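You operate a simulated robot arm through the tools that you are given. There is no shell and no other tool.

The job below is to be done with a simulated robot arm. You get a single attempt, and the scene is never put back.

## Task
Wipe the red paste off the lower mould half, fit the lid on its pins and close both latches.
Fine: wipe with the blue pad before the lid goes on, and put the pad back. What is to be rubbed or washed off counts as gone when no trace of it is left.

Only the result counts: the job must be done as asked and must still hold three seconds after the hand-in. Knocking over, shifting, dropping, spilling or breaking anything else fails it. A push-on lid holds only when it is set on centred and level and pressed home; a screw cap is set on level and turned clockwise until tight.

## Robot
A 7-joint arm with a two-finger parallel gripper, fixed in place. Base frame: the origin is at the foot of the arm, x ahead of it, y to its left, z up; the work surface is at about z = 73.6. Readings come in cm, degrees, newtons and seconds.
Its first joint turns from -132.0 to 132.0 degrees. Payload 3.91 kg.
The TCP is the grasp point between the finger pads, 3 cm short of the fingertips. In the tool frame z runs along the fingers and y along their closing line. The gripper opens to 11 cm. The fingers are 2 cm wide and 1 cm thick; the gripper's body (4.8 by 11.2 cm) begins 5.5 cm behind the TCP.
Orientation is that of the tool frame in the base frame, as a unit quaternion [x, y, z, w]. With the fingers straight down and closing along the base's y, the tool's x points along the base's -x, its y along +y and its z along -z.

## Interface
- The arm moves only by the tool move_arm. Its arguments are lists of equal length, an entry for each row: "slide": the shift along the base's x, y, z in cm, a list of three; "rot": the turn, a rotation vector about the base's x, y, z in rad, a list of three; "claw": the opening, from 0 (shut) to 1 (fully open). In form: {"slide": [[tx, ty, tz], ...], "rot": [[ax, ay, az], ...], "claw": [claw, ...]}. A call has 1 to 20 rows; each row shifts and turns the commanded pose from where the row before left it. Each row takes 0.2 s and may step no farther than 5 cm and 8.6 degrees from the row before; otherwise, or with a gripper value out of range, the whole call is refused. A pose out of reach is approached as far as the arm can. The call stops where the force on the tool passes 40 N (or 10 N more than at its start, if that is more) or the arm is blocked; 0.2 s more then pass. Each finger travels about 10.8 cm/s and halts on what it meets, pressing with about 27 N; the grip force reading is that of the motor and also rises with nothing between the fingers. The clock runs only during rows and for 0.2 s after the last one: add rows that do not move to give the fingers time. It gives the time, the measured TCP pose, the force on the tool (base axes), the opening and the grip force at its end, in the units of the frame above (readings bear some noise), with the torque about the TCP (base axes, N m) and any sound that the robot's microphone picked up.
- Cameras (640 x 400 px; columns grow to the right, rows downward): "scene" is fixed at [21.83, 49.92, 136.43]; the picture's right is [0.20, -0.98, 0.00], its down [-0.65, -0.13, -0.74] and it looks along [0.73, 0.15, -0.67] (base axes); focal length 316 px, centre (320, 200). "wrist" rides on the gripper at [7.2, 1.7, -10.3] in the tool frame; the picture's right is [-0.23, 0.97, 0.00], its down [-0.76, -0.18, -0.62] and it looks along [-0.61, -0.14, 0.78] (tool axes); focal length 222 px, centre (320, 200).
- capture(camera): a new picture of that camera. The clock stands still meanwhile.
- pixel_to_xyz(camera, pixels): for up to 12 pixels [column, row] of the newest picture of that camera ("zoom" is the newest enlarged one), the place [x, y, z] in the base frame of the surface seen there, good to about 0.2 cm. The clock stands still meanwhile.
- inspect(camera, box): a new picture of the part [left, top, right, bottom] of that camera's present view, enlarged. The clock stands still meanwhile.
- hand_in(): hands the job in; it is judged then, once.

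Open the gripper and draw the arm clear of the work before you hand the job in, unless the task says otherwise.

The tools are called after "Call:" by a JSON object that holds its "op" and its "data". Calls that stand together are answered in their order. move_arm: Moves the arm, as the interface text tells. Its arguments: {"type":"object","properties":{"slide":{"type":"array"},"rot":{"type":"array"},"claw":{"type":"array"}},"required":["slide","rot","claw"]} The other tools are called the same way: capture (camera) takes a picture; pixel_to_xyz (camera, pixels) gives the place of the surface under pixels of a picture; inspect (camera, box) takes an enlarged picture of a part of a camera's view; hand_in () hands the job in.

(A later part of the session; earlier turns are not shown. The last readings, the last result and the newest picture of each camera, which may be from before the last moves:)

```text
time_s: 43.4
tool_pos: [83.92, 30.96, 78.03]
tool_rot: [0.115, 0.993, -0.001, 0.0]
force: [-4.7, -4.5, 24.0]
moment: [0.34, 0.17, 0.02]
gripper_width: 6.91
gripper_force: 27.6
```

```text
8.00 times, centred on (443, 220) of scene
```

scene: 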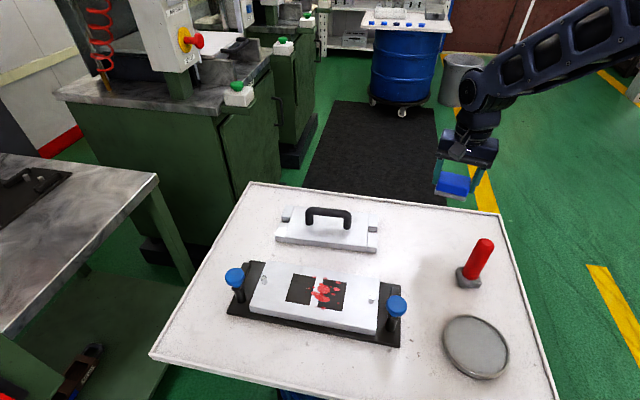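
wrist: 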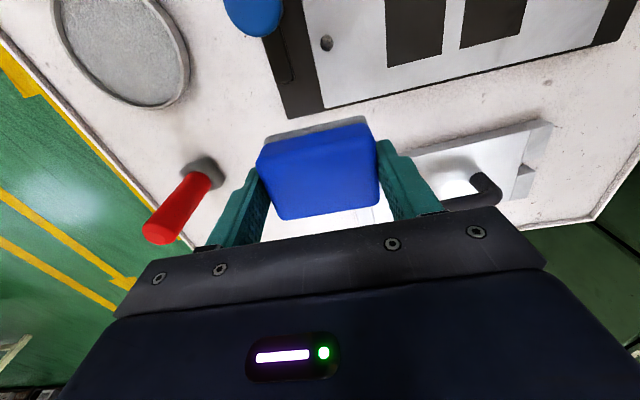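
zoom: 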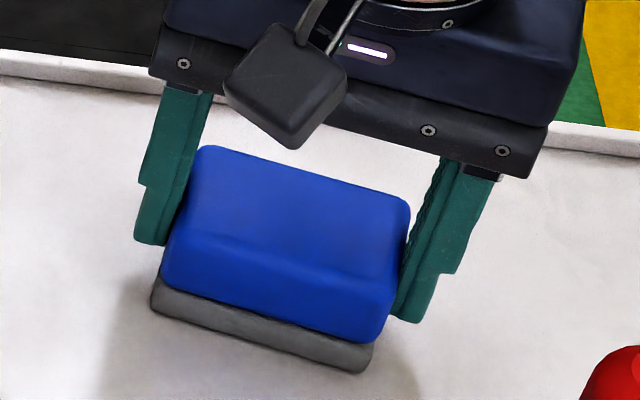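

Touchdown (24 N). I relax a hair upward, then open the fingers and retreat upward.

Call:
{"op": "move_arm", "data": {"slide": [[0, 0, 0.1], [0, 0, 0], [0, 0, 0], [0, 0, 0], [0, 0, 0]], "rot": [[0, 0, 0], [0, 0, 0], [0, 0, 0], [0, 0, 0], [0, 0, 0]], "claw": [0.3, 0.68, 0.8, 1, 1]}}

Call:
{"op": "move_arm", "data": {"slide": [[0, 0, 1], [0, 0, 2], [0, 0, 3], [0, 0, 4], [0, 0, 4], [0, 0, 0]], "rot": [[0, 0, 0], [0, 0, 0], [0, 0, 0], [0, 0, 0], [0, 0, 0], [0, 0, 0]], "claw": [1, 1, 1, 1, 1, 1]}}

Call:
{"op": "inspect", "data": {"camera": "scene", "box": [412, 205, 464, 245]}}

Call:
{"op": "inspect", "data": {"camera": "scene", "box": [265, 190, 395, 265]}}

```text
time_s: 44.6
tool_pos: [83.89, 30.94, 78.07]
tool_rot: [0.114, 0.993, -0.002, -0.001]
force: [-0.7, 0.2, 0.3]
moment: [0.04, 0.02, 0.02]
gripper_width: 11.02
gripper_force: 0.0
```

```text
time_s: 46.0
tool_pos: [83.99, 31.01, 92.01]
tool_rot: [0.116, 0.993, -0.003, -0.002]
force: [-0.2, 0.4, -1.0]
moment: [0.0, 0.03, -0.02]
gripper_width: 11.01
gripper_force: 0.0
```

```text
10.00 times, centred on (438, 225) of scene
```

zoom: 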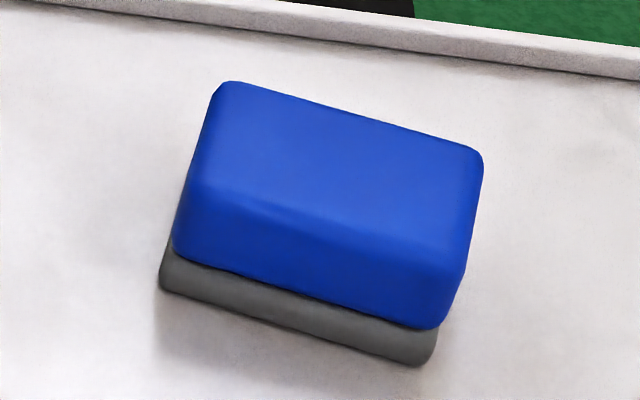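

```text
4.92 times, centred on (330, 228) of scene
```

zoom: 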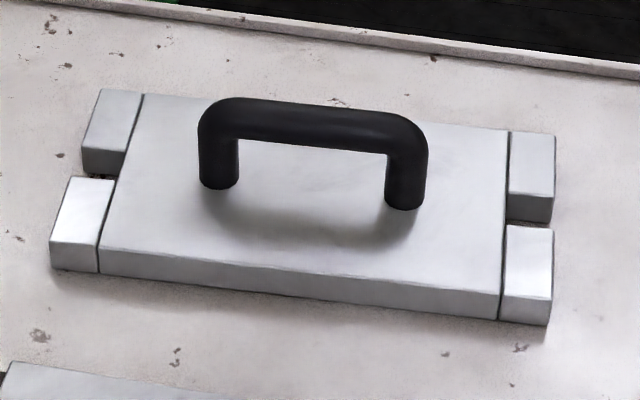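

The pad sits back in its place. The lid is yawed roughly +2.7°. I now turn the tool about +106° (to close along x) and move to a viewpoint at (73.5, 39.4, 100) looking at the lid.

Call:
{"op": "move_arm", "data": {"slide": [[-0.75, 0.6, 0.57], [-0.75, 0.6, 0.57], [-0.75, 0.6, 0.57], [-0.75, 0.6, 0.57], [-0.75, 0.6, 0.57], [-0.75, 0.6, 0.57], [-0.75, 0.6, 0.57], [-0.75, 0.6, 0.57], [-0.75, 0.6, 0.57], [-0.75, 0.6, 0.57], [-0.75, 0.6, 0.57], [-0.75, 0.6, 0.57], [-0.75, 0.6, 0.57], [-0.75, 0.6, 0.57], [0, 0, 0], [0, 0, 0]], "rot": [[0, 0, 0.132], [0, 0, 0.132], [0, 0, 0.132], [0, 0, 0.132], [0, 0, 0.132], [0, 0, 0.132], [0, 0, 0.132], [0, 0, 0.132], [0, 0, 0.132], [0, 0, 0.132], [0, 0, 0.132], [0, 0, 0.132], [0, 0, 0.132], [0, 0, 0.132], [0, 0, 0], [0, 0, 0]], "claw": [1, 1, 1, 1, 1, 1, 1, 1, 1, 1, 1, 1, 1, 1, 1, 1]}}

Call:
{"op": "capture", "data": {"camera": "wrist"}}

Call:
{"op": "capture", "data": {"camera": "scene"}}

```text
time_s: 49.4
tool_pos: [73.48, 39.3, 100.03]
tool_rot: [0.724, -0.69, 0.002, -0.002]
force: [0.4, -0.5, 0.0]
moment: [0.03, 0.0, 0.0]
gripper_width: 11.0
gripper_force: 0.1
```

```text
taken
```

wrist: 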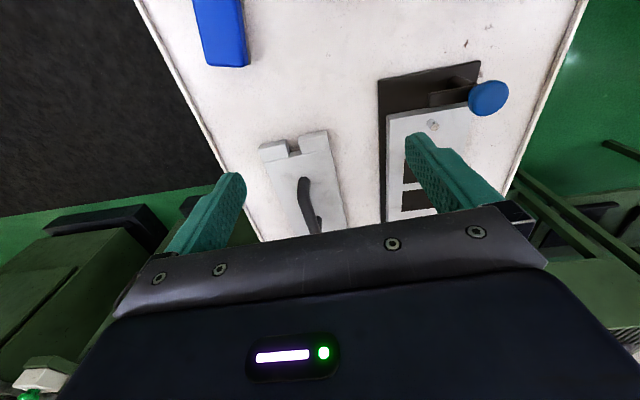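

```text
taken
```

scene: 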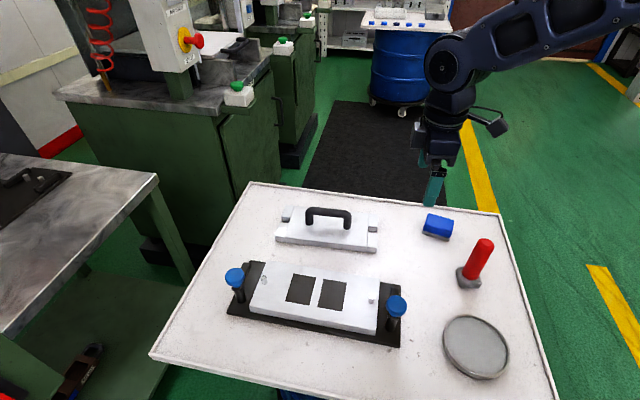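

I zoom in on the lid's near end (around (300,150)) and the nearer latch (480,90) from this side.

Call:
{"op": "inspect", "data": {"camera": "wrist", "box": [240, 115, 360, 240]}}

Call:
{"op": "inspect", "data": {"camera": "wrist", "box": [370, 50, 530, 150]}}

```text
3.20 times, centred on (300, 178) of wrist
```

zoom: 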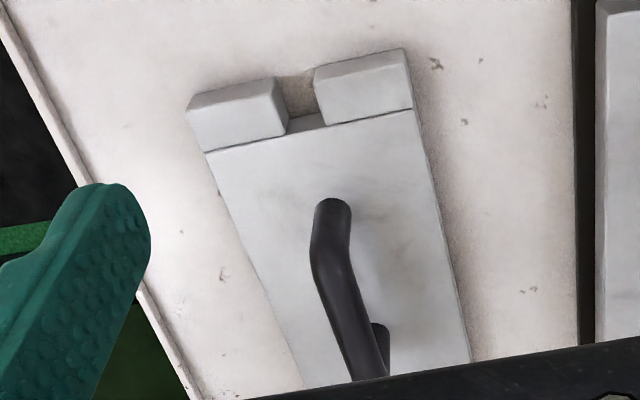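

```text
4.00 times, centred on (450, 100) of wrist
```

zoom: 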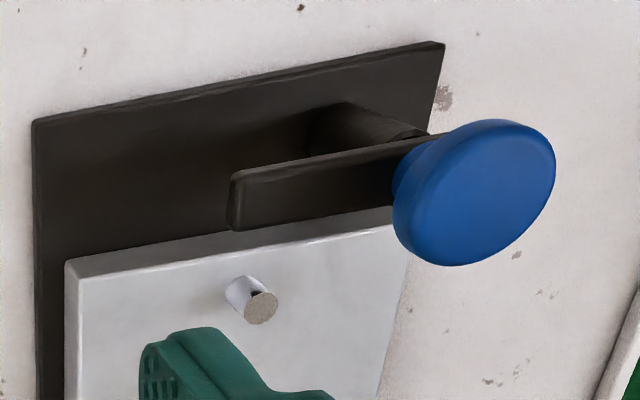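

I measure latch geometry from this zoom: arm end (235,200), arm at the knob (395,170), knob centre (480,190), post foot (330,120).

Call:
{"op": "pixel_to_xyz", "data": {"camera": "zoom", "pixels": [[238, 180], [238, 215], [300, 165], [300, 200], [380, 150], [380, 185], [480, 190], [540, 150], [420, 230], [265, 308], [330, 125], [80, 290]]}}

Call:
{"op": "inspect", "data": {"camera": "wrist", "box": [240, 115, 360, 240]}}

Call:
{"op": "pixel_to_xyz", "data": {"camera": "zoom", "pixels": [[190, 100], [272, 80], [316, 70], [400, 50], [288, 130], [325, 125], [208, 155], [412, 110], [332, 205], [350, 300], [303, 110], [465, 355]]}}

```text
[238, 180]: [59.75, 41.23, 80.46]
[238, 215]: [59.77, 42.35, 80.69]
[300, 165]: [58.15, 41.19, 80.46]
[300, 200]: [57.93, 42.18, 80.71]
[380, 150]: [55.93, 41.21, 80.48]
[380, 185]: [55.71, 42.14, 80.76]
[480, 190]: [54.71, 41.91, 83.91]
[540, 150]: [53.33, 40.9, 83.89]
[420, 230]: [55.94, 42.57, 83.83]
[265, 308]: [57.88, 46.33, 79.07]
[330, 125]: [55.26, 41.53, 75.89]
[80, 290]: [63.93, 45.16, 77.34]
```

```text
3.20 times, centred on (300, 178) of wrist
```

zoom: 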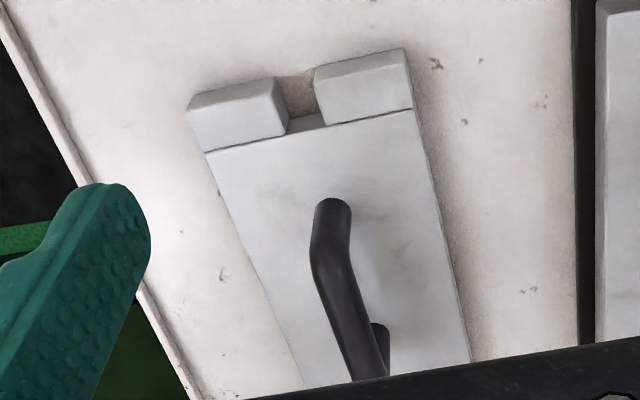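

```text
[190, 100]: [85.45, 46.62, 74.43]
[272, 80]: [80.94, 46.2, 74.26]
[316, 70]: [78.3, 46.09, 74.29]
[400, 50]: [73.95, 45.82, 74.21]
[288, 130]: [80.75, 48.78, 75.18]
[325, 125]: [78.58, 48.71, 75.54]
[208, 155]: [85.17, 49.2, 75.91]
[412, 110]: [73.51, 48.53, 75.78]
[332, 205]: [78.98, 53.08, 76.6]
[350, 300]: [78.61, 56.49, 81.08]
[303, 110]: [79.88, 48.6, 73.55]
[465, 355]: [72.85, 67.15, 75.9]
```

I measure the lid corners, slots and handle from the scene camera too.

Call:
{"op": "inspect", "data": {"camera": "scene", "box": [265, 195, 335, 255]}}

Call:
{"op": "pixel_to_xyz", "data": {"camera": "zoom", "pixels": [[160, 80], [208, 85], [132, 195], [178, 202], [95, 215], [160, 218], [85, 315], [140, 325], [290, 100], [310, 200], [165, 190], [300, 310]]}}

Call:
{"op": "inspect", "data": {"camera": "scene", "box": [320, 200, 390, 260]}}

Call:
{"op": "pixel_to_xyz", "data": {"camera": "zoom", "pixels": [[440, 160], [520, 170], [420, 280], [500, 300], [420, 320], [510, 330], [400, 430], [480, 440], [120, 100], [250, 200], [250, 250], [300, 150]]}}

```text
6.67 times, centred on (300, 225) of scene
```

zoom: 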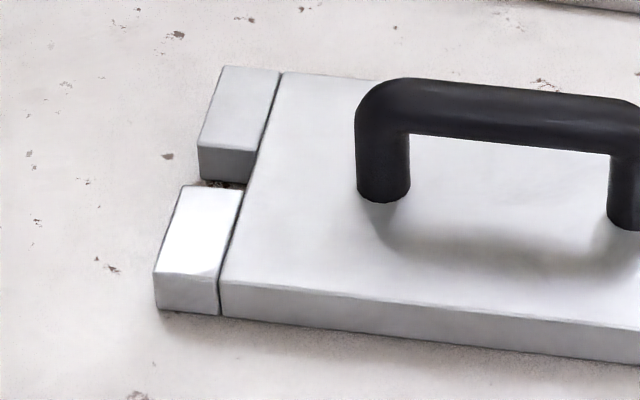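

```text
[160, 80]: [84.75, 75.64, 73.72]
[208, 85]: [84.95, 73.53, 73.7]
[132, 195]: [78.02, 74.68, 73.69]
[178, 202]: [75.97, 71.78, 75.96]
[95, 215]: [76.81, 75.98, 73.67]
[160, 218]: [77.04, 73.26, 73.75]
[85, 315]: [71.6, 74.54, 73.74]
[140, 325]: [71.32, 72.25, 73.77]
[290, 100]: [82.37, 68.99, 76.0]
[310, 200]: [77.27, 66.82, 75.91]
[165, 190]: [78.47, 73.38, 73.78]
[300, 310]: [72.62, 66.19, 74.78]
```

```text
6.67 times, centred on (355, 230) of scene
```

zoom: 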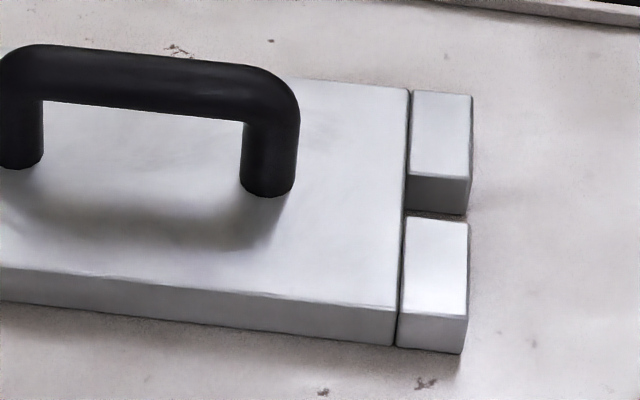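

```text
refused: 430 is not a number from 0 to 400
```

I re-query with valid pixels on the right end, then repeat the left end.

Call:
{"op": "pixel_to_xyz", "data": {"camera": "zoom", "pixels": [[418, 96], [466, 102], [463, 172], [414, 170], [411, 222], [462, 228], [462, 308], [404, 305], [270, 188], [400, 95], [393, 303], [160, 90]]}}

Call:
{"op": "inspect", "data": {"camera": "scene", "box": [265, 195, 335, 255]}}

Call:
{"op": "pixel_to_xyz", "data": {"camera": "zoom", "pixels": [[226, 70], [274, 75], [204, 143], [254, 147], [185, 192], [238, 193], [158, 268], [216, 275], [286, 78], [225, 278], [384, 198], [500, 112]]}}

```text
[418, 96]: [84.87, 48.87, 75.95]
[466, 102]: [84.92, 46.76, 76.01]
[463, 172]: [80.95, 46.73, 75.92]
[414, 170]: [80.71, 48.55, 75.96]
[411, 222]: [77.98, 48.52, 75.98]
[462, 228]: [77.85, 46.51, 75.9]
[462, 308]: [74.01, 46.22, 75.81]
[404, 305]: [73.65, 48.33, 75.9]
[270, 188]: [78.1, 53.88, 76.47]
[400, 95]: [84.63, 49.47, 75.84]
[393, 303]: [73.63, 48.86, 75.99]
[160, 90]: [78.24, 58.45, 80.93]
```

```text
6.67 times, centred on (300, 225) of scene
```

zoom: 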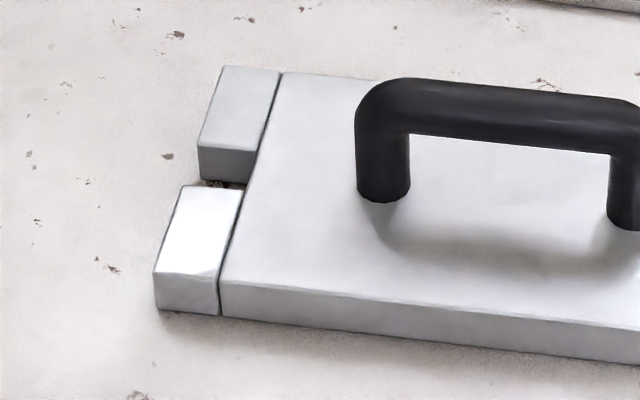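

```text
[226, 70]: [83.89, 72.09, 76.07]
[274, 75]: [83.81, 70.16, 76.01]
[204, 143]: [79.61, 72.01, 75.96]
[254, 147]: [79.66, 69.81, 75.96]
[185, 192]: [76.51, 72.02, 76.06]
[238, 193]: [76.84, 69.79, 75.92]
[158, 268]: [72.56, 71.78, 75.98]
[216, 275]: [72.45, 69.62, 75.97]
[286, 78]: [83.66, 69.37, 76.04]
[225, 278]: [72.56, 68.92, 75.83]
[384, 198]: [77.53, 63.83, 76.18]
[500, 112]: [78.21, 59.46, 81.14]
```

Lid centre works out to about (78.7, 59.2), yaw ≈ +3°, handle bar centre near (78.65, 59.1, 80.4); slots fit the pins at (57.8, 46.35) and (57.8, 69.5). I move above the handle at z≈92 and check the arm still reaches.

Call:
{"op": "move_arm", "data": {"slide": [[0.65, 2.48, -1], [0.65, 2.48, -1], [0.65, 2.48, -1], [0.65, 2.48, -1], [0.65, 2.48, -1], [0.65, 2.48, -1], [0.65, 2.48, -1], [0.62, 2.44, -1], [0, 0, 0], [0, 0, 0]], "rot": [[0, 0, 0], [0, 0, 0], [0, 0, 0], [0, 0, 0], [0, 0, 0], [0, 0, 0], [0, 0, 0], [0, 0, 0], [0, 0, 0], [0, 0, 0]], "claw": [1, 1, 1, 1, 1, 1, 1, 1, 1, 1]}}

Call:
{"op": "capture", "data": {"camera": "wrist"}}

Call:
{"op": "inspect", "data": {"camera": "scene", "box": [265, 160, 395, 260]}}

```text
time_s: 51.6
tool_pos: [78.53, 59.16, 92.1]
tool_rot: [0.723, -0.69, 0.002, -0.002]
force: [-0.2, -0.4, 0.3]
moment: [0.01, 0.01, 0.02]
gripper_width: 11.01
gripper_force: 0.0
```

```text
taken
```

wrist: 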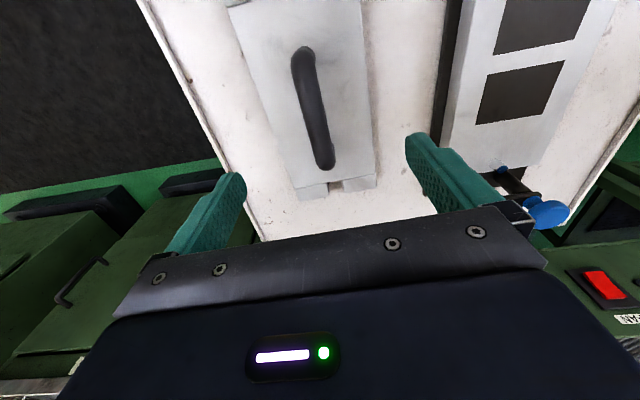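

```text
4.00 times, centred on (330, 210) of scene
```

zoom: 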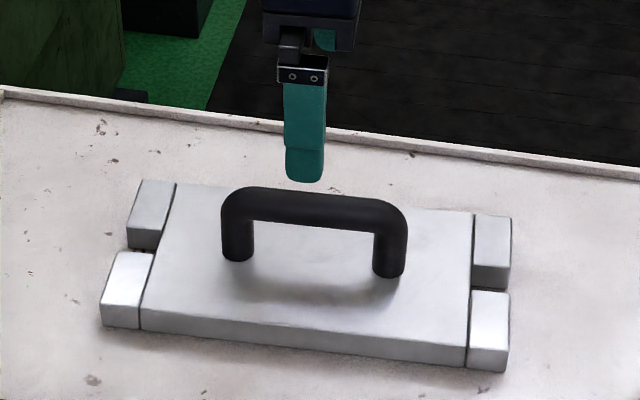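

From here the handle is fully visible in the wrist view, from (302,50) to (325,165). I measure along it.

Call:
{"op": "inspect", "data": {"camera": "wrist", "box": [220, 0, 400, 210]}}

Call:
{"op": "pixel_to_xyz", "data": {"camera": "wrist", "pixels": [[302, 50], [304, 65], [307, 80], [310, 100], [314, 120], [318, 140], [323, 155], [325, 165], [300, 80], [316, 80], [305, 120], [324, 120]]}}

```text
1.90 times, centred on (310, 105) of wrist
```

zoom: 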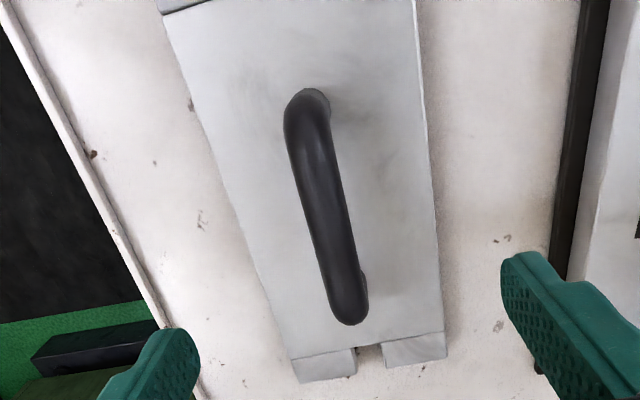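

```text
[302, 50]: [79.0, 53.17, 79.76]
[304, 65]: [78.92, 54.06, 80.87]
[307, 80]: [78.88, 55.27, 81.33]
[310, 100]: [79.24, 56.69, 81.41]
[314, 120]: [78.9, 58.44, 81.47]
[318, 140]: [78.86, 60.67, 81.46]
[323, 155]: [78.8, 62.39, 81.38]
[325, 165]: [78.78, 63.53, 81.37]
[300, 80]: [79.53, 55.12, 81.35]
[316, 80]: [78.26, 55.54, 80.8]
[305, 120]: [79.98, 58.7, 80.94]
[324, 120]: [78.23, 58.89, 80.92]
```

Bar centre is about (78.85, 59.1), top z 81.45, so axis z≈80.65. I shift +0.25 in x and descend to TCP z≈80.4 with fingers open.

Call:
{"op": "move_arm", "data": {"slide": [[0.25, 0, -2], [0, 0, -2.5], [0, 0, -2.5], [0, 0, -2], [0, 0, -1.5], [0, 0, -1.2], [0, 0, 0], [0, 0, 0]], "rot": [[0, 0, 0], [0, 0, 0], [0, 0, 0], [0, 0, 0], [0, 0, 0], [0, 0, 0], [0, 0, 0], [0, 0, 0]], "claw": [1, 1, 1, 1, 1, 1, 1, 1]}}

Call:
{"op": "inspect", "data": {"camera": "scene", "box": [265, 160, 395, 260]}}

Call:
{"op": "capture", "data": {"camera": "wrist"}}

```text
time_s: 53.4
tool_pos: [78.71, 59.04, 80.36]
tool_rot: [0.724, -0.69, 0.003, -0.001]
force: [0.0, 0.8, 0.4]
moment: [-0.02, 0.01, -0.03]
gripper_width: 11.0
gripper_force: 0.0
```

```text
4.00 times, centred on (330, 210) of scene
```

zoom: 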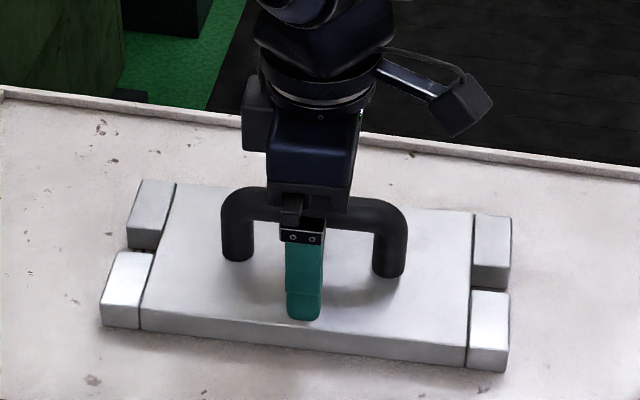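

```text
taken
```

wrist: 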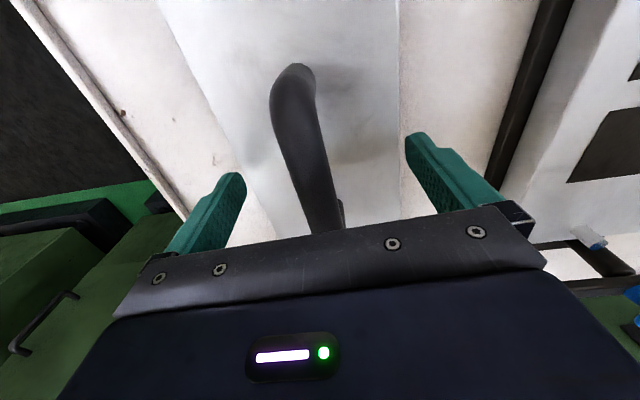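

The fingers straddle the bar; TCP seems about 0.2–0.3 cm toward -y of the handle centre, so I shift +0.2 in y and close gradually.

Call:
{"op": "move_arm", "data": {"slide": [[0.05, 0.2, 0], [0, 0, 0], [0, 0, 0], [0, 0, 0], [0, 0, 0], [0, 0, 0], [0, 0, 0], [0, 0, 0]], "rot": [[0, 0, 0], [0, 0, 0], [0, 0, 0], [0, 0, 0], [0, 0, 0], [0, 0, 0], [0, 0, 0], [0, 0, 0]], "claw": [1, 0.7, 0.45, 0.25, 0.18, 0.1, 0, 0]}}

Call:
{"op": "capture", "data": {"camera": "wrist"}}

Call:
{"op": "inspect", "data": {"camera": "scene", "box": [265, 160, 395, 260]}}

```text
time_s: 55.2
tool_pos: [78.84, 59.23, 80.38]
tool_rot: [0.723, -0.691, 0.002, -0.002]
force: [4.8, -1.7, 0.9]
moment: [-0.11, 0.01, 0.03]
gripper_width: 2.17
gripper_force: 26.8
```

```text
taken
```

wrist: 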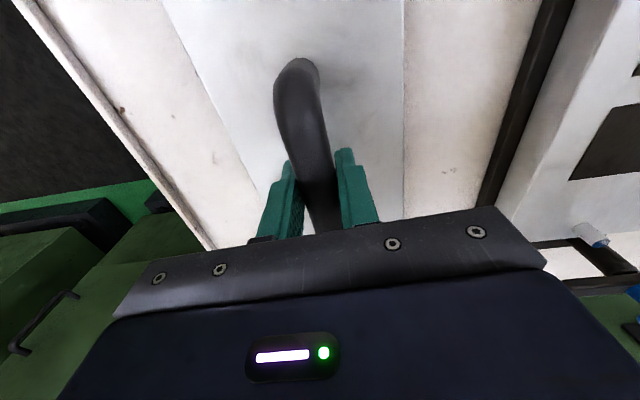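

```text
4.00 times, centred on (330, 210) of scene
```

zoom: 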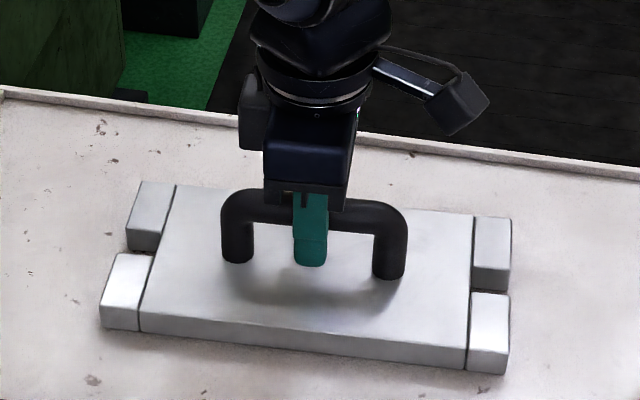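

Gripped (2.17 cm, 27 N), with the finger centred on the handle. I lift a few cm and check that the lid hangs level.

Call:
{"op": "move_arm", "data": {"slide": [[0, 0, 0.5], [0, 0, 1], [0, 0, 1.5], [0, 0, 2], [0, 0, 2], [0, 0, 0], [0, 0, 0]], "rot": [[0, 0, 0], [0, 0, 0], [0, 0, 0], [0, 0, 0], [0, 0, 0], [0, 0, 0], [0, 0, 0]], "claw": [0, 0, 0, 0, 0, 0, 0]}}

Call:
{"op": "capture", "data": {"camera": "scene"}}

Call:
{"op": "inspect", "data": {"camera": "scene", "box": [265, 140, 395, 260]}}

```text
time_s: 56.8
tool_pos: [78.94, 59.4, 87.32]
tool_rot: [0.723, -0.69, 0.002, 0.0]
force: [-0.1, 0.4, -10.1]
moment: [-0.01, 0.0, -0.02]
gripper_width: 2.19
gripper_force: 26.9
```

```text
taken
```

scene: 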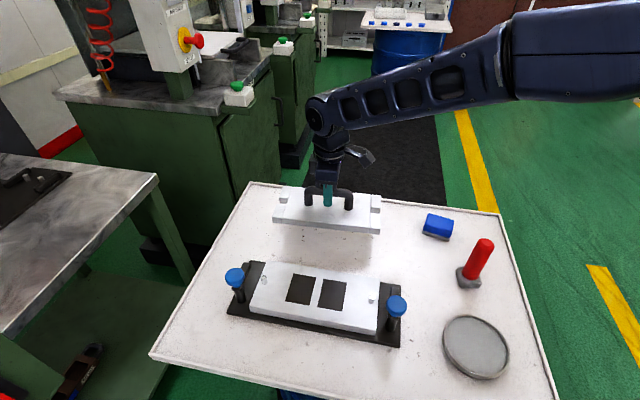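

```text
3.33 times, centred on (330, 200) of scene
```

zoom: 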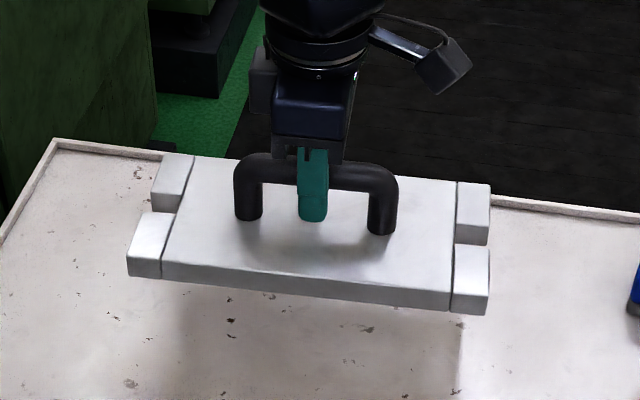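

The lid hangs (10 N, no tipping moment). I query its top corners to check level and its offset from the TCP.

Call:
{"op": "pixel_to_xyz", "data": {"camera": "zoom", "pixels": [[168, 158], [155, 206], [146, 216], [133, 252], [486, 188], [486, 240], [486, 252], [486, 294], [192, 165], [170, 255], [450, 190], [448, 285]]}}

Call:
{"op": "inspect", "data": {"camera": "scene", "box": [265, 180, 315, 230]}}

Call:
{"op": "inspect", "data": {"camera": "scene", "box": [345, 185, 395, 240]}}

```text
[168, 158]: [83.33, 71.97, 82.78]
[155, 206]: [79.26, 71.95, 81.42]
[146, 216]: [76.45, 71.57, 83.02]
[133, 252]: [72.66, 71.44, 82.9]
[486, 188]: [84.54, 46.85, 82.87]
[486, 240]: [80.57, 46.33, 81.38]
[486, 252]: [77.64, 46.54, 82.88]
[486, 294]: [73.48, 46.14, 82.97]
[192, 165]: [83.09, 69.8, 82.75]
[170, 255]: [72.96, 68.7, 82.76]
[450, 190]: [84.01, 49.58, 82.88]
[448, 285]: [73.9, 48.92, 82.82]
```

```text
8.00 times, centred on (290, 205) of scene
```

zoom: 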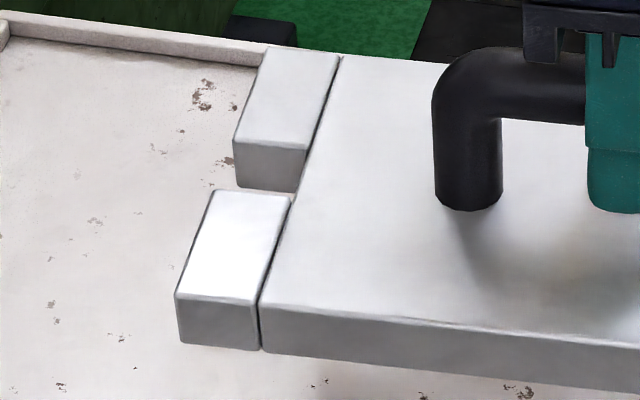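

```text
7.27 times, centred on (370, 212) of scene
```

zoom: 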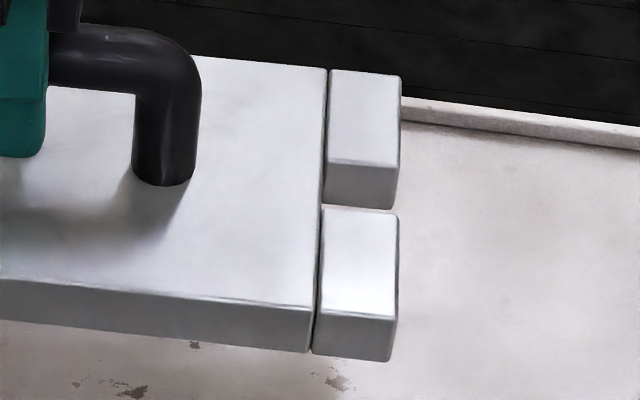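

The top is level (z≈82.85 all around). I take precise slot-edge points for the right end, then the left.

Call:
{"op": "pixel_to_xyz", "data": {"camera": "zoom", "pixels": [[395, 80], [390, 160], [332, 158], [392, 218], [328, 211], [390, 311], [325, 307], [335, 74], [322, 72], [312, 302], [165, 180], [360, 215]]}}

Call:
{"op": "inspect", "data": {"camera": "scene", "box": [265, 180, 315, 230]}}

Call:
{"op": "pixel_to_xyz", "data": {"camera": "zoom", "pixels": [[268, 52], [238, 138], [302, 144], [216, 196], [286, 199], [181, 290], [256, 297], [332, 60], [346, 62], [268, 302], [470, 205], [245, 196]]}}

```text
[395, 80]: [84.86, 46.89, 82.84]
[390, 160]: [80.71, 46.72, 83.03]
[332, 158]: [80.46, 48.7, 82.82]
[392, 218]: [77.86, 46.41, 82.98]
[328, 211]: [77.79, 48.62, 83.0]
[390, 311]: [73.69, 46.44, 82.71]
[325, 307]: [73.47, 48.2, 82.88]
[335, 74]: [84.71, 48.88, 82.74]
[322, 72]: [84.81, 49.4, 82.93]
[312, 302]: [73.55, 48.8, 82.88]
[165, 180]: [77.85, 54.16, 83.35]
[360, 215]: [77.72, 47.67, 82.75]
```

```text
8.00 times, centred on (290, 205) of scene
```

zoom: 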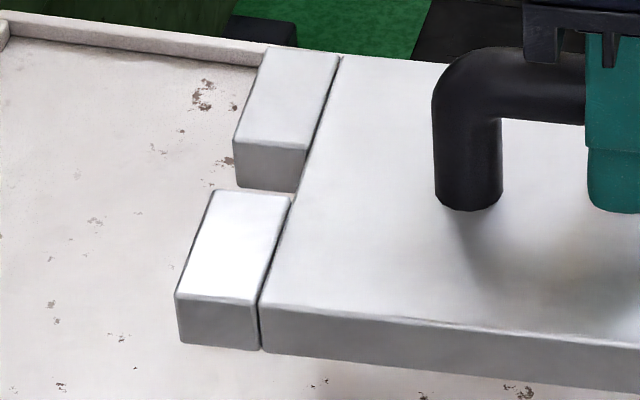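

```text
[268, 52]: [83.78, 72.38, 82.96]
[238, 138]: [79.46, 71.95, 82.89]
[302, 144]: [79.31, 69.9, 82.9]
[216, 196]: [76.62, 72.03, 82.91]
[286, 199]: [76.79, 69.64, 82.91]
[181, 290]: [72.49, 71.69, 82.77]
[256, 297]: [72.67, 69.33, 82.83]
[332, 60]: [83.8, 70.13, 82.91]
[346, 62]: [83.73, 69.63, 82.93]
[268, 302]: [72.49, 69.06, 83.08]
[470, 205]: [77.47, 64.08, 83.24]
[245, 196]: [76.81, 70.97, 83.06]
```

Lid centre relative to the TCP is about (-0.28, -0.12) and its yaw ≈ +2.7°. I measure the two pin tops precisely with the same camera: expected at pixels (264,278) and (372,297).

Call:
{"op": "inspect", "data": {"camera": "scene", "box": [249, 265, 279, 290]}}

Call:
{"op": "pixel_to_xyz", "data": {"camera": "zoom", "pixels": [[320, 240], [310, 235], [330, 240], [310, 250]]}}

Call:
{"op": "inspect", "data": {"camera": "scene", "box": [357, 285, 387, 310]}}

Call:
{"op": "pixel_to_xyz", "data": {"camera": "zoom", "pixels": [[320, 190], [310, 180], [330, 190], [320, 170]]}}

```text
16.00 times, centred on (264, 278) of scene
```

zoom: 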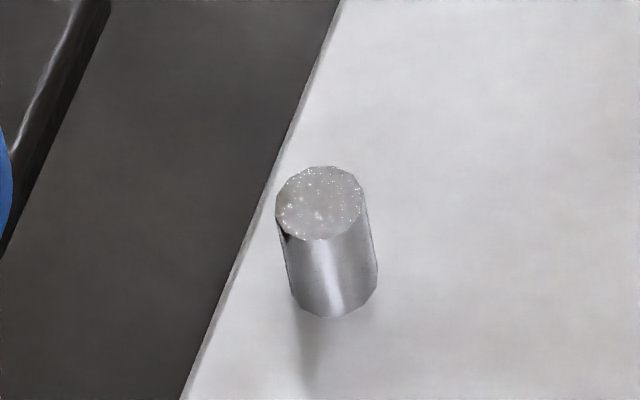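

```text
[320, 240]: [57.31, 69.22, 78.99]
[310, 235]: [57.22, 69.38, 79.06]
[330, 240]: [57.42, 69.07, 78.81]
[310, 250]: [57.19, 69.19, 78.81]
```

```text
16.00 times, centred on (372, 298) of scene
```

zoom: 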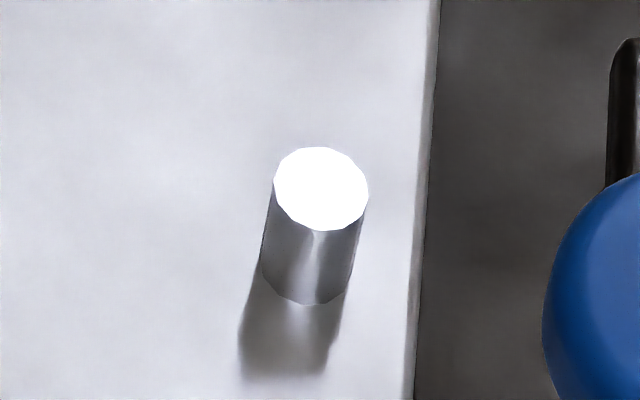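

```text
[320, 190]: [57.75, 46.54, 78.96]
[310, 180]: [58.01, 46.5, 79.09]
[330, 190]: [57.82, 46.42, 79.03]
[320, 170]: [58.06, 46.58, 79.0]
```

Pins are at about (57.8, 46.5) and (57.8, 69.4), so the mould centre is (57.8, 57.95). I raise the lid to z≈93, straighten it by -2.7° and carry it over with target TCP (58.05, 58.05).

Call:
{"op": "move_arm", "data": {"slide": [[0, 0, 1.9], [0, 0, 1.9], [0, -0.3, 1.9], [0, -1.05, 0], [-1.5, 0, 0], [-2.0, 0, 0], [-2.2, 0, 0], [-2.2, 0, 0], [-2.2, 0, 0], [-2.2, 0, 0], [-2.2, 0, 0], [-2.2, 0, 0], [-2.0, 0, 0], [-1.4, 0, 0], [-0.8, 0, 0], [0, 0, 0], [0, 0, 0]], "rot": [[0, 0, 0], [0, 0, 0], [0, 0, -0.01], [0, 0, -0.0185], [0, 0, -0.0185], [0, 0, 0], [0, 0, 0], [0, 0, 0], [0, 0, 0], [0, 0, 0], [0, 0, 0], [0, 0, 0], [0, 0, 0], [0, 0, 0], [0, 0, 0], [0, 0, 0], [0, 0, 0]], "claw": [0, 0, 0, 0, 0, 0, 0, 0, 0, 0, 0, 0, 0, 0, 0, 0, 0]}}

Call:
{"op": "capture", "data": {"camera": "scene"}}

Call:
{"op": "capture", "data": {"camera": "wrist"}}

```text
time_s: 60.4
tool_pos: [57.94, 57.88, 92.92]
tool_rot: [-0.707, 0.707, -0.002, 0.001]
force: [-0.8, -0.1, -8.9]
moment: [0.01, -0.02, 0.02]
gripper_width: 2.19
gripper_force: 26.7
```

```text
taken
```

scene: 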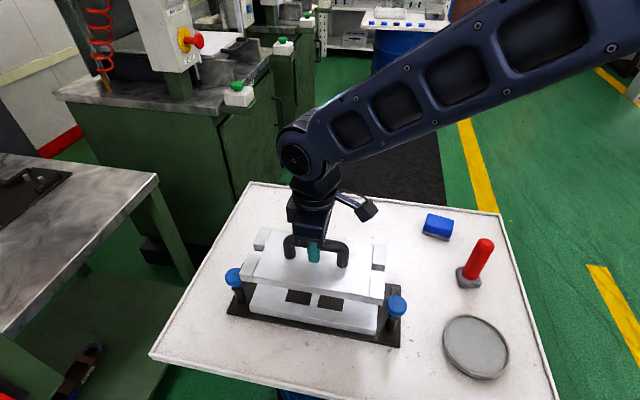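

```text
taken
```

wrist: 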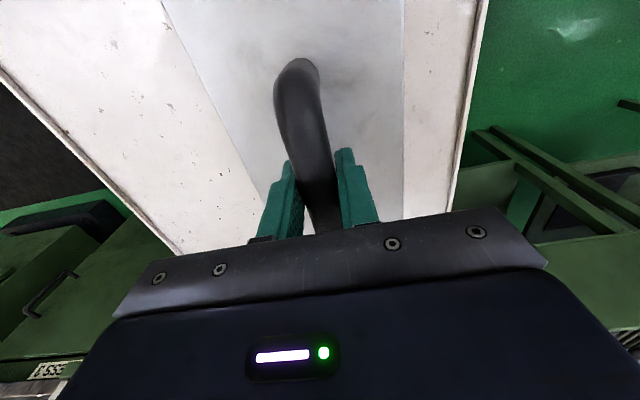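

Lid hovers over the mould at TCP (57.94, 57.88, 92.9). I measure its slots here with the scene camera.

Call:
{"op": "inspect", "data": {"camera": "scene", "box": [235, 220, 305, 290]}}

Call:
{"op": "inspect", "data": {"camera": "scene", "box": [340, 235, 410, 310]}}

```text
5.71 times, centred on (270, 255) of scene
```

zoom: 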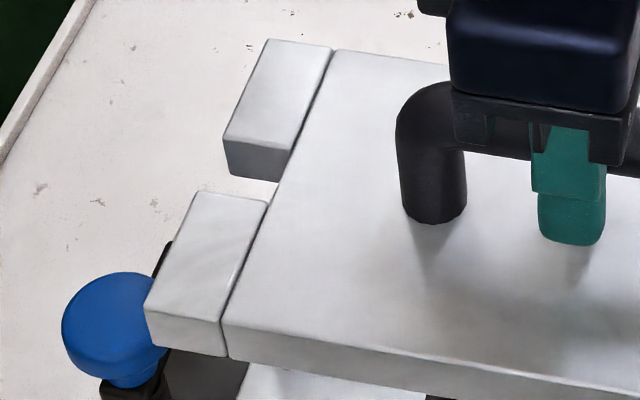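

```text
5.33 times, centred on (375, 272) of scene
```

zoom: 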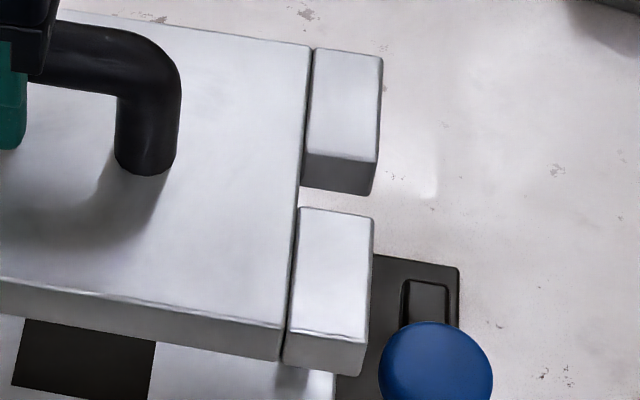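

I query slot and edge points on the right end (current zoom), then the left end again.

Call:
{"op": "pixel_to_xyz", "data": {"camera": "zoom", "pixels": [[379, 60], [374, 157], [309, 150], [370, 222], [301, 211], [363, 337], [290, 327], [319, 52], [309, 52], [280, 323], [148, 168], [335, 215]]}}

Call:
{"op": "inspect", "data": {"camera": "scene", "box": [235, 220, 305, 290]}}

Call:
{"op": "pixel_to_xyz", "data": {"camera": "zoom", "pixels": [[269, 43], [227, 134], [286, 145], [198, 195], [263, 204], [149, 305], [221, 317], [328, 51], [340, 54], [230, 318], [435, 218], [232, 198]]}}

```text
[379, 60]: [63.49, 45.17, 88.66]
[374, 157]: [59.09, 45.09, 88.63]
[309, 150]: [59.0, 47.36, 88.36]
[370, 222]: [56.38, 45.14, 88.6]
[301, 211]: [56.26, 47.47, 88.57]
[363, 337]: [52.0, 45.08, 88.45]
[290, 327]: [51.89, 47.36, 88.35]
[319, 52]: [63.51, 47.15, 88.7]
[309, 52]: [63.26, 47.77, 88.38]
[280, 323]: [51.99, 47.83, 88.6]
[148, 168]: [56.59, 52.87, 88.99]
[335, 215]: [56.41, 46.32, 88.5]
```

```text
5.71 times, centred on (270, 255) of scene
```

zoom: 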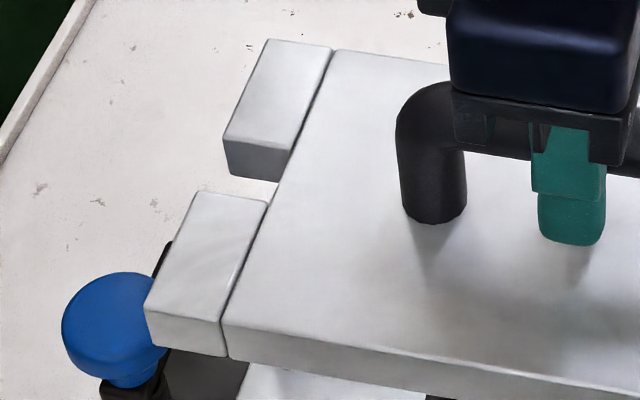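

```text
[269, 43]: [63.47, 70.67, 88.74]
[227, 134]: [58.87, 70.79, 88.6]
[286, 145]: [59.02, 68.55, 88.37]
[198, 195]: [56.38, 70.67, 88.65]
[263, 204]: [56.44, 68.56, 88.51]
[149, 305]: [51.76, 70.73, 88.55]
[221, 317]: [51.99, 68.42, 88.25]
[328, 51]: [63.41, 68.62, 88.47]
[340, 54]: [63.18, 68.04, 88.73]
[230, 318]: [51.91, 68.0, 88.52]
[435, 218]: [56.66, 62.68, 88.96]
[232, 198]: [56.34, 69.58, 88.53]
```

Lid centre is now (57.68, 57.92), yaw ≈ 0, versus mould centre (57.8, 57.95). I shift +0.1 in x and lower to just above the pin tops (TCP z≈86.4).

Call:
{"op": "move_arm", "data": {"slide": [[0.1, 0.02, -1.5], [0, 0, -1.5], [0, 0, -1.5], [0, 0, -1.2], [0, 0, -0.8], [0, 0, 0], [0, 0, 0]], "rot": [[0, 0, 0], [0, 0, 0], [0, 0, 0], [0, 0, 0], [0, 0, 0], [0, 0, 0], [0, 0, 0]], "claw": [0, 0, 0, 0, 0, 0, 0]}}

Call:
{"op": "inspect", "data": {"camera": "scene", "box": [220, 230, 420, 350]}}

Call:
{"op": "inspect", "data": {"camera": "scene", "box": [230, 245, 290, 300]}}

Call:
{"op": "inspect", "data": {"camera": "scene", "box": [350, 260, 410, 320]}}

```text
time_s: 62.0
tool_pos: [58.01, 57.95, 86.46]
tool_rot: [-0.707, 0.707, -0.002, 0.001]
force: [0.1, 1.2, -9.8]
moment: [-0.01, -0.03, 0.06]
gripper_width: 2.18
gripper_force: 27.3
```

```text
3.20 times, centred on (320, 290) of scene
```

zoom: 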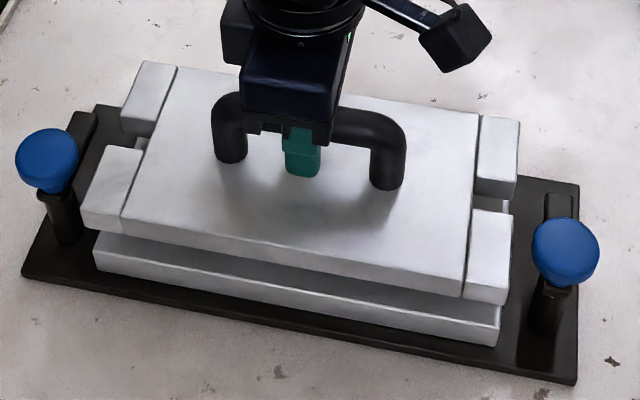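

```text
7.27 times, centred on (260, 272) of scene
```

zoom: 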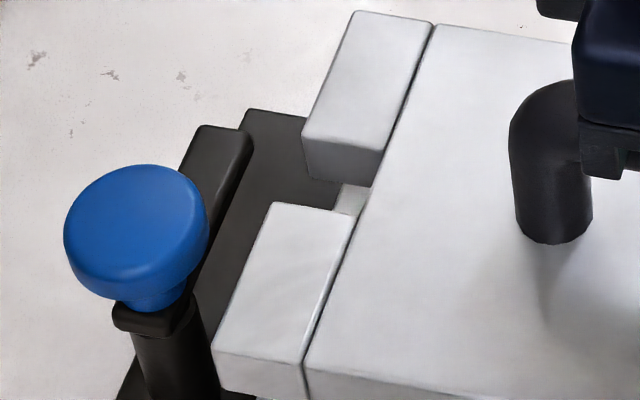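

```text
6.67 times, centred on (380, 290) of scene
```

zoom: 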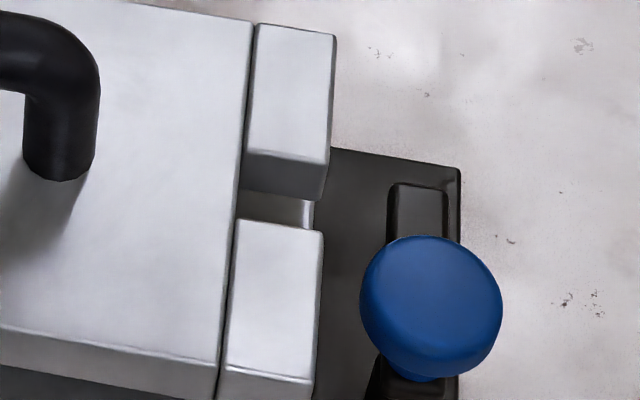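

The lid lines up with the mould and clears the latch arms. I lower in small steps, watching the force.

Call:
{"op": "move_arm", "data": {"slide": [[0, 0, -0.4], [0, 0, -0.4], [0, 0, -0.4], [0, 0, -0.3], [0, 0, -0.3], [0, 0, 0]], "rot": [[0, 0, 0], [0, 0, 0], [0, 0, 0], [0, 0, 0], [0, 0, 0], [0, 0, 0]], "claw": [0, 0, 0, 0, 0, 0]}}

Call:
{"op": "inspect", "data": {"camera": "scene", "box": [220, 230, 420, 350]}}

```text
time_s: 63.4
tool_pos: [58.1, 57.97, 84.7]
tool_rot: [-0.707, 0.707, -0.001, 0.0]
force: [0.2, -1.0, -9.8]
moment: [0.03, -0.01, 0.01]
gripper_width: 2.17
gripper_force: 27.1
```

```text
3.20 times, centred on (320, 290) of scene
```

zoom: 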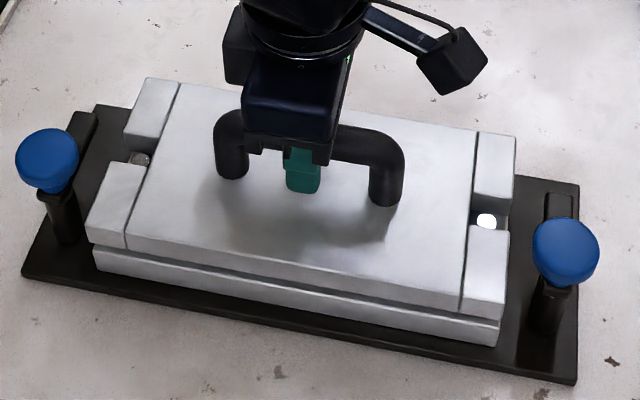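

The pins enter the slots at (140,158) and (486,220) of the zoom. I check their centring before the last 0.7 cm.

Call:
{"op": "inspect", "data": {"camera": "scene", "box": [250, 260, 285, 295]}}

Call:
{"op": "inspect", "data": {"camera": "scene", "box": [355, 275, 390, 310]}}

```text
11.43 times, centred on (268, 278) of scene
```

zoom: 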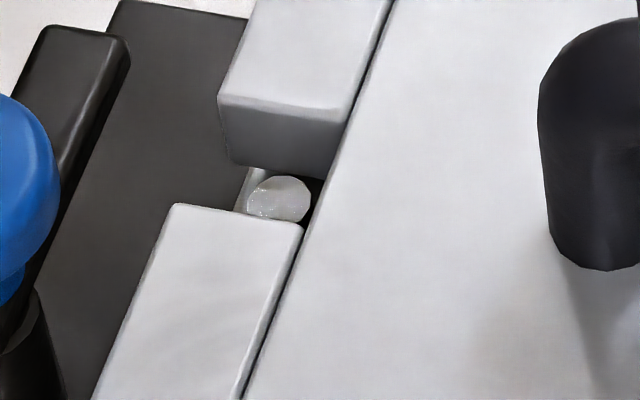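

```text
11.43 times, centred on (372, 292) of scene
```

zoom: 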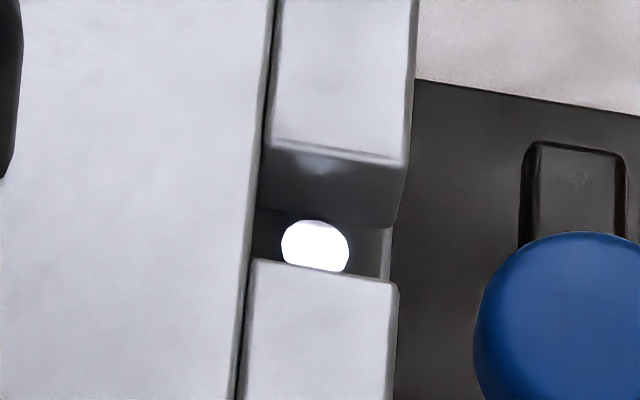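

Both pins are well inside their slots with equal end gaps. I lower the remaining ~0.7 cm slowly until the lid seats.

Call:
{"op": "move_arm", "data": {"slide": [[0, 0, -0.2], [0, 0, -0.2], [0, 0, -0.1], [0, 0, -0.1], [0, 0, 0]], "rot": [[0, 0, 0], [0, 0, 0], [0, 0, 0], [0, 0, 0], [0, 0, 0]], "claw": [0, 0, 0, 0, 0]}}

```text
time_s: 64.6
tool_pos: [57.96, 57.97, 83.99]
tool_rot: [0.707, -0.707, 0.002, -0.001]
force: [-0.1, 0.0, -9.5]
moment: [-0.01, 0.0, 0.01]
gripper_width: 2.16
gripper_force: 26.6
```

No contact yet at z 83.99; I continue in 0.1 cm steps.

Call:
{"op": "move_arm", "data": {"slide": [[0, 0, -0.1], [0, 0, 0]], "rot": [[0, 0, 0], [0, 0, 0]], "claw": [0, 0]}}

Call:
{"op": "move_arm", "data": {"slide": [[0, 0, -0.1], [0, 0, 0]], "rot": [[0, 0, 0], [0, 0, 0]], "claw": [0, 0]}}

```text
time_s: 65.2
tool_pos: [57.99, 58.04, 84.1]
tool_rot: [0.707, -0.707, 0.003, -0.002]
force: [-0.4, -0.4, -9.9]
moment: [0.0, 0.02, -0.03]
gripper_width: 2.19
gripper_force: 26.4
```

```text
time_s: 65.8
tool_pos: [57.99, 58.06, 84.0]
tool_rot: [-0.707, 0.707, -0.002, 0.001]
force: [-0.1, -0.2, -9.8]
moment: [0.01, 0.03, 0.01]
gripper_width: 2.19
gripper_force: 27.0
```

Still carrying full lid weight (-9.8 N). I keep lowering gently.

Call:
{"op": "move_arm", "data": {"slide": [[0, 0, -0.1], [0, 0, 0]], "rot": [[0, 0, 0], [0, 0, 0]], "claw": [0, 0]}}

Call:
{"op": "move_arm", "data": {"slide": [[0, 0, -0.1], [0, 0, 0]], "rot": [[0, 0, 0], [0, 0, 0]], "claw": [0, 0]}}

Call:
{"op": "inspect", "data": {"camera": "scene", "box": [220, 230, 420, 350]}}

```text
time_s: 66.4
tool_pos: [58.16, 58.02, 83.75]
tool_rot: [0.708, -0.707, 0.002, -0.002]
force: [0.0, -2.0, -0.3]
moment: [-0.8, 0.01, 0.08]
gripper_width: 2.17
gripper_force: 26.7
```

```text
time_s: 67.0
tool_pos: [58.02, 58.0, 83.87]
tool_rot: [0.707, -0.707, 0.002, -0.001]
force: [-2.2, -5.5, 18.0]
moment: [-0.23, 0.0, 0.0]
gripper_width: 2.17
gripper_force: 27.4
```

```text
3.20 times, centred on (320, 290) of scene
```

zoom: 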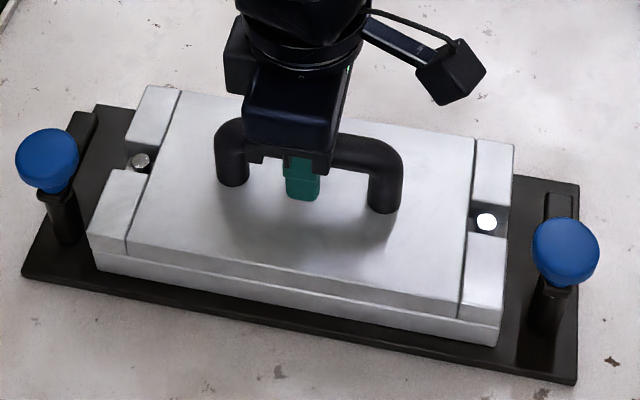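

The lid is seated (force +18 N). I check the fit close up on both ends.

Call:
{"op": "inspect", "data": {"camera": "scene", "box": [240, 255, 300, 325]}}

Call:
{"op": "inspect", "data": {"camera": "scene", "box": [345, 270, 405, 345]}}

Call:
{"op": "pixel_to_xyz", "data": {"camera": "zoom", "pixels": [[385, 70], [350, 160], [350, 250], [320, 330], [360, 200], [250, 300]]}}

```text
5.71 times, centred on (270, 290) of scene
```

zoom: 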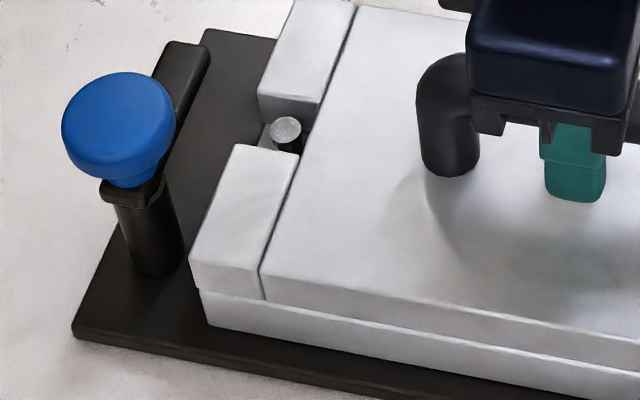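

```text
5.33 times, centred on (375, 308) of scene
```

zoom: 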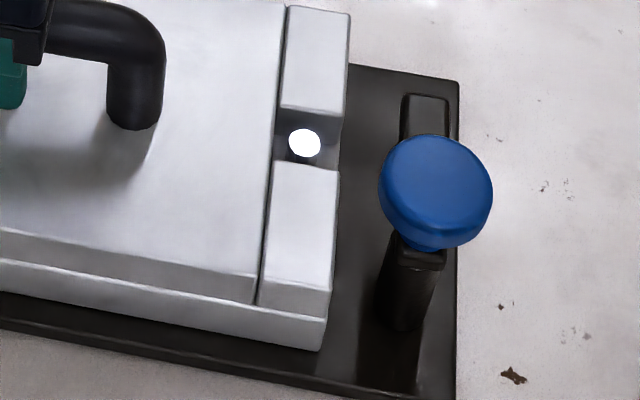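

```text
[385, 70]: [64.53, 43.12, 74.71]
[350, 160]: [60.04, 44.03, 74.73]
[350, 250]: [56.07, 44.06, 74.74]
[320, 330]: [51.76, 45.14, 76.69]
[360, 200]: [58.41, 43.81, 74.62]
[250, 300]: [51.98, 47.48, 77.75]
```

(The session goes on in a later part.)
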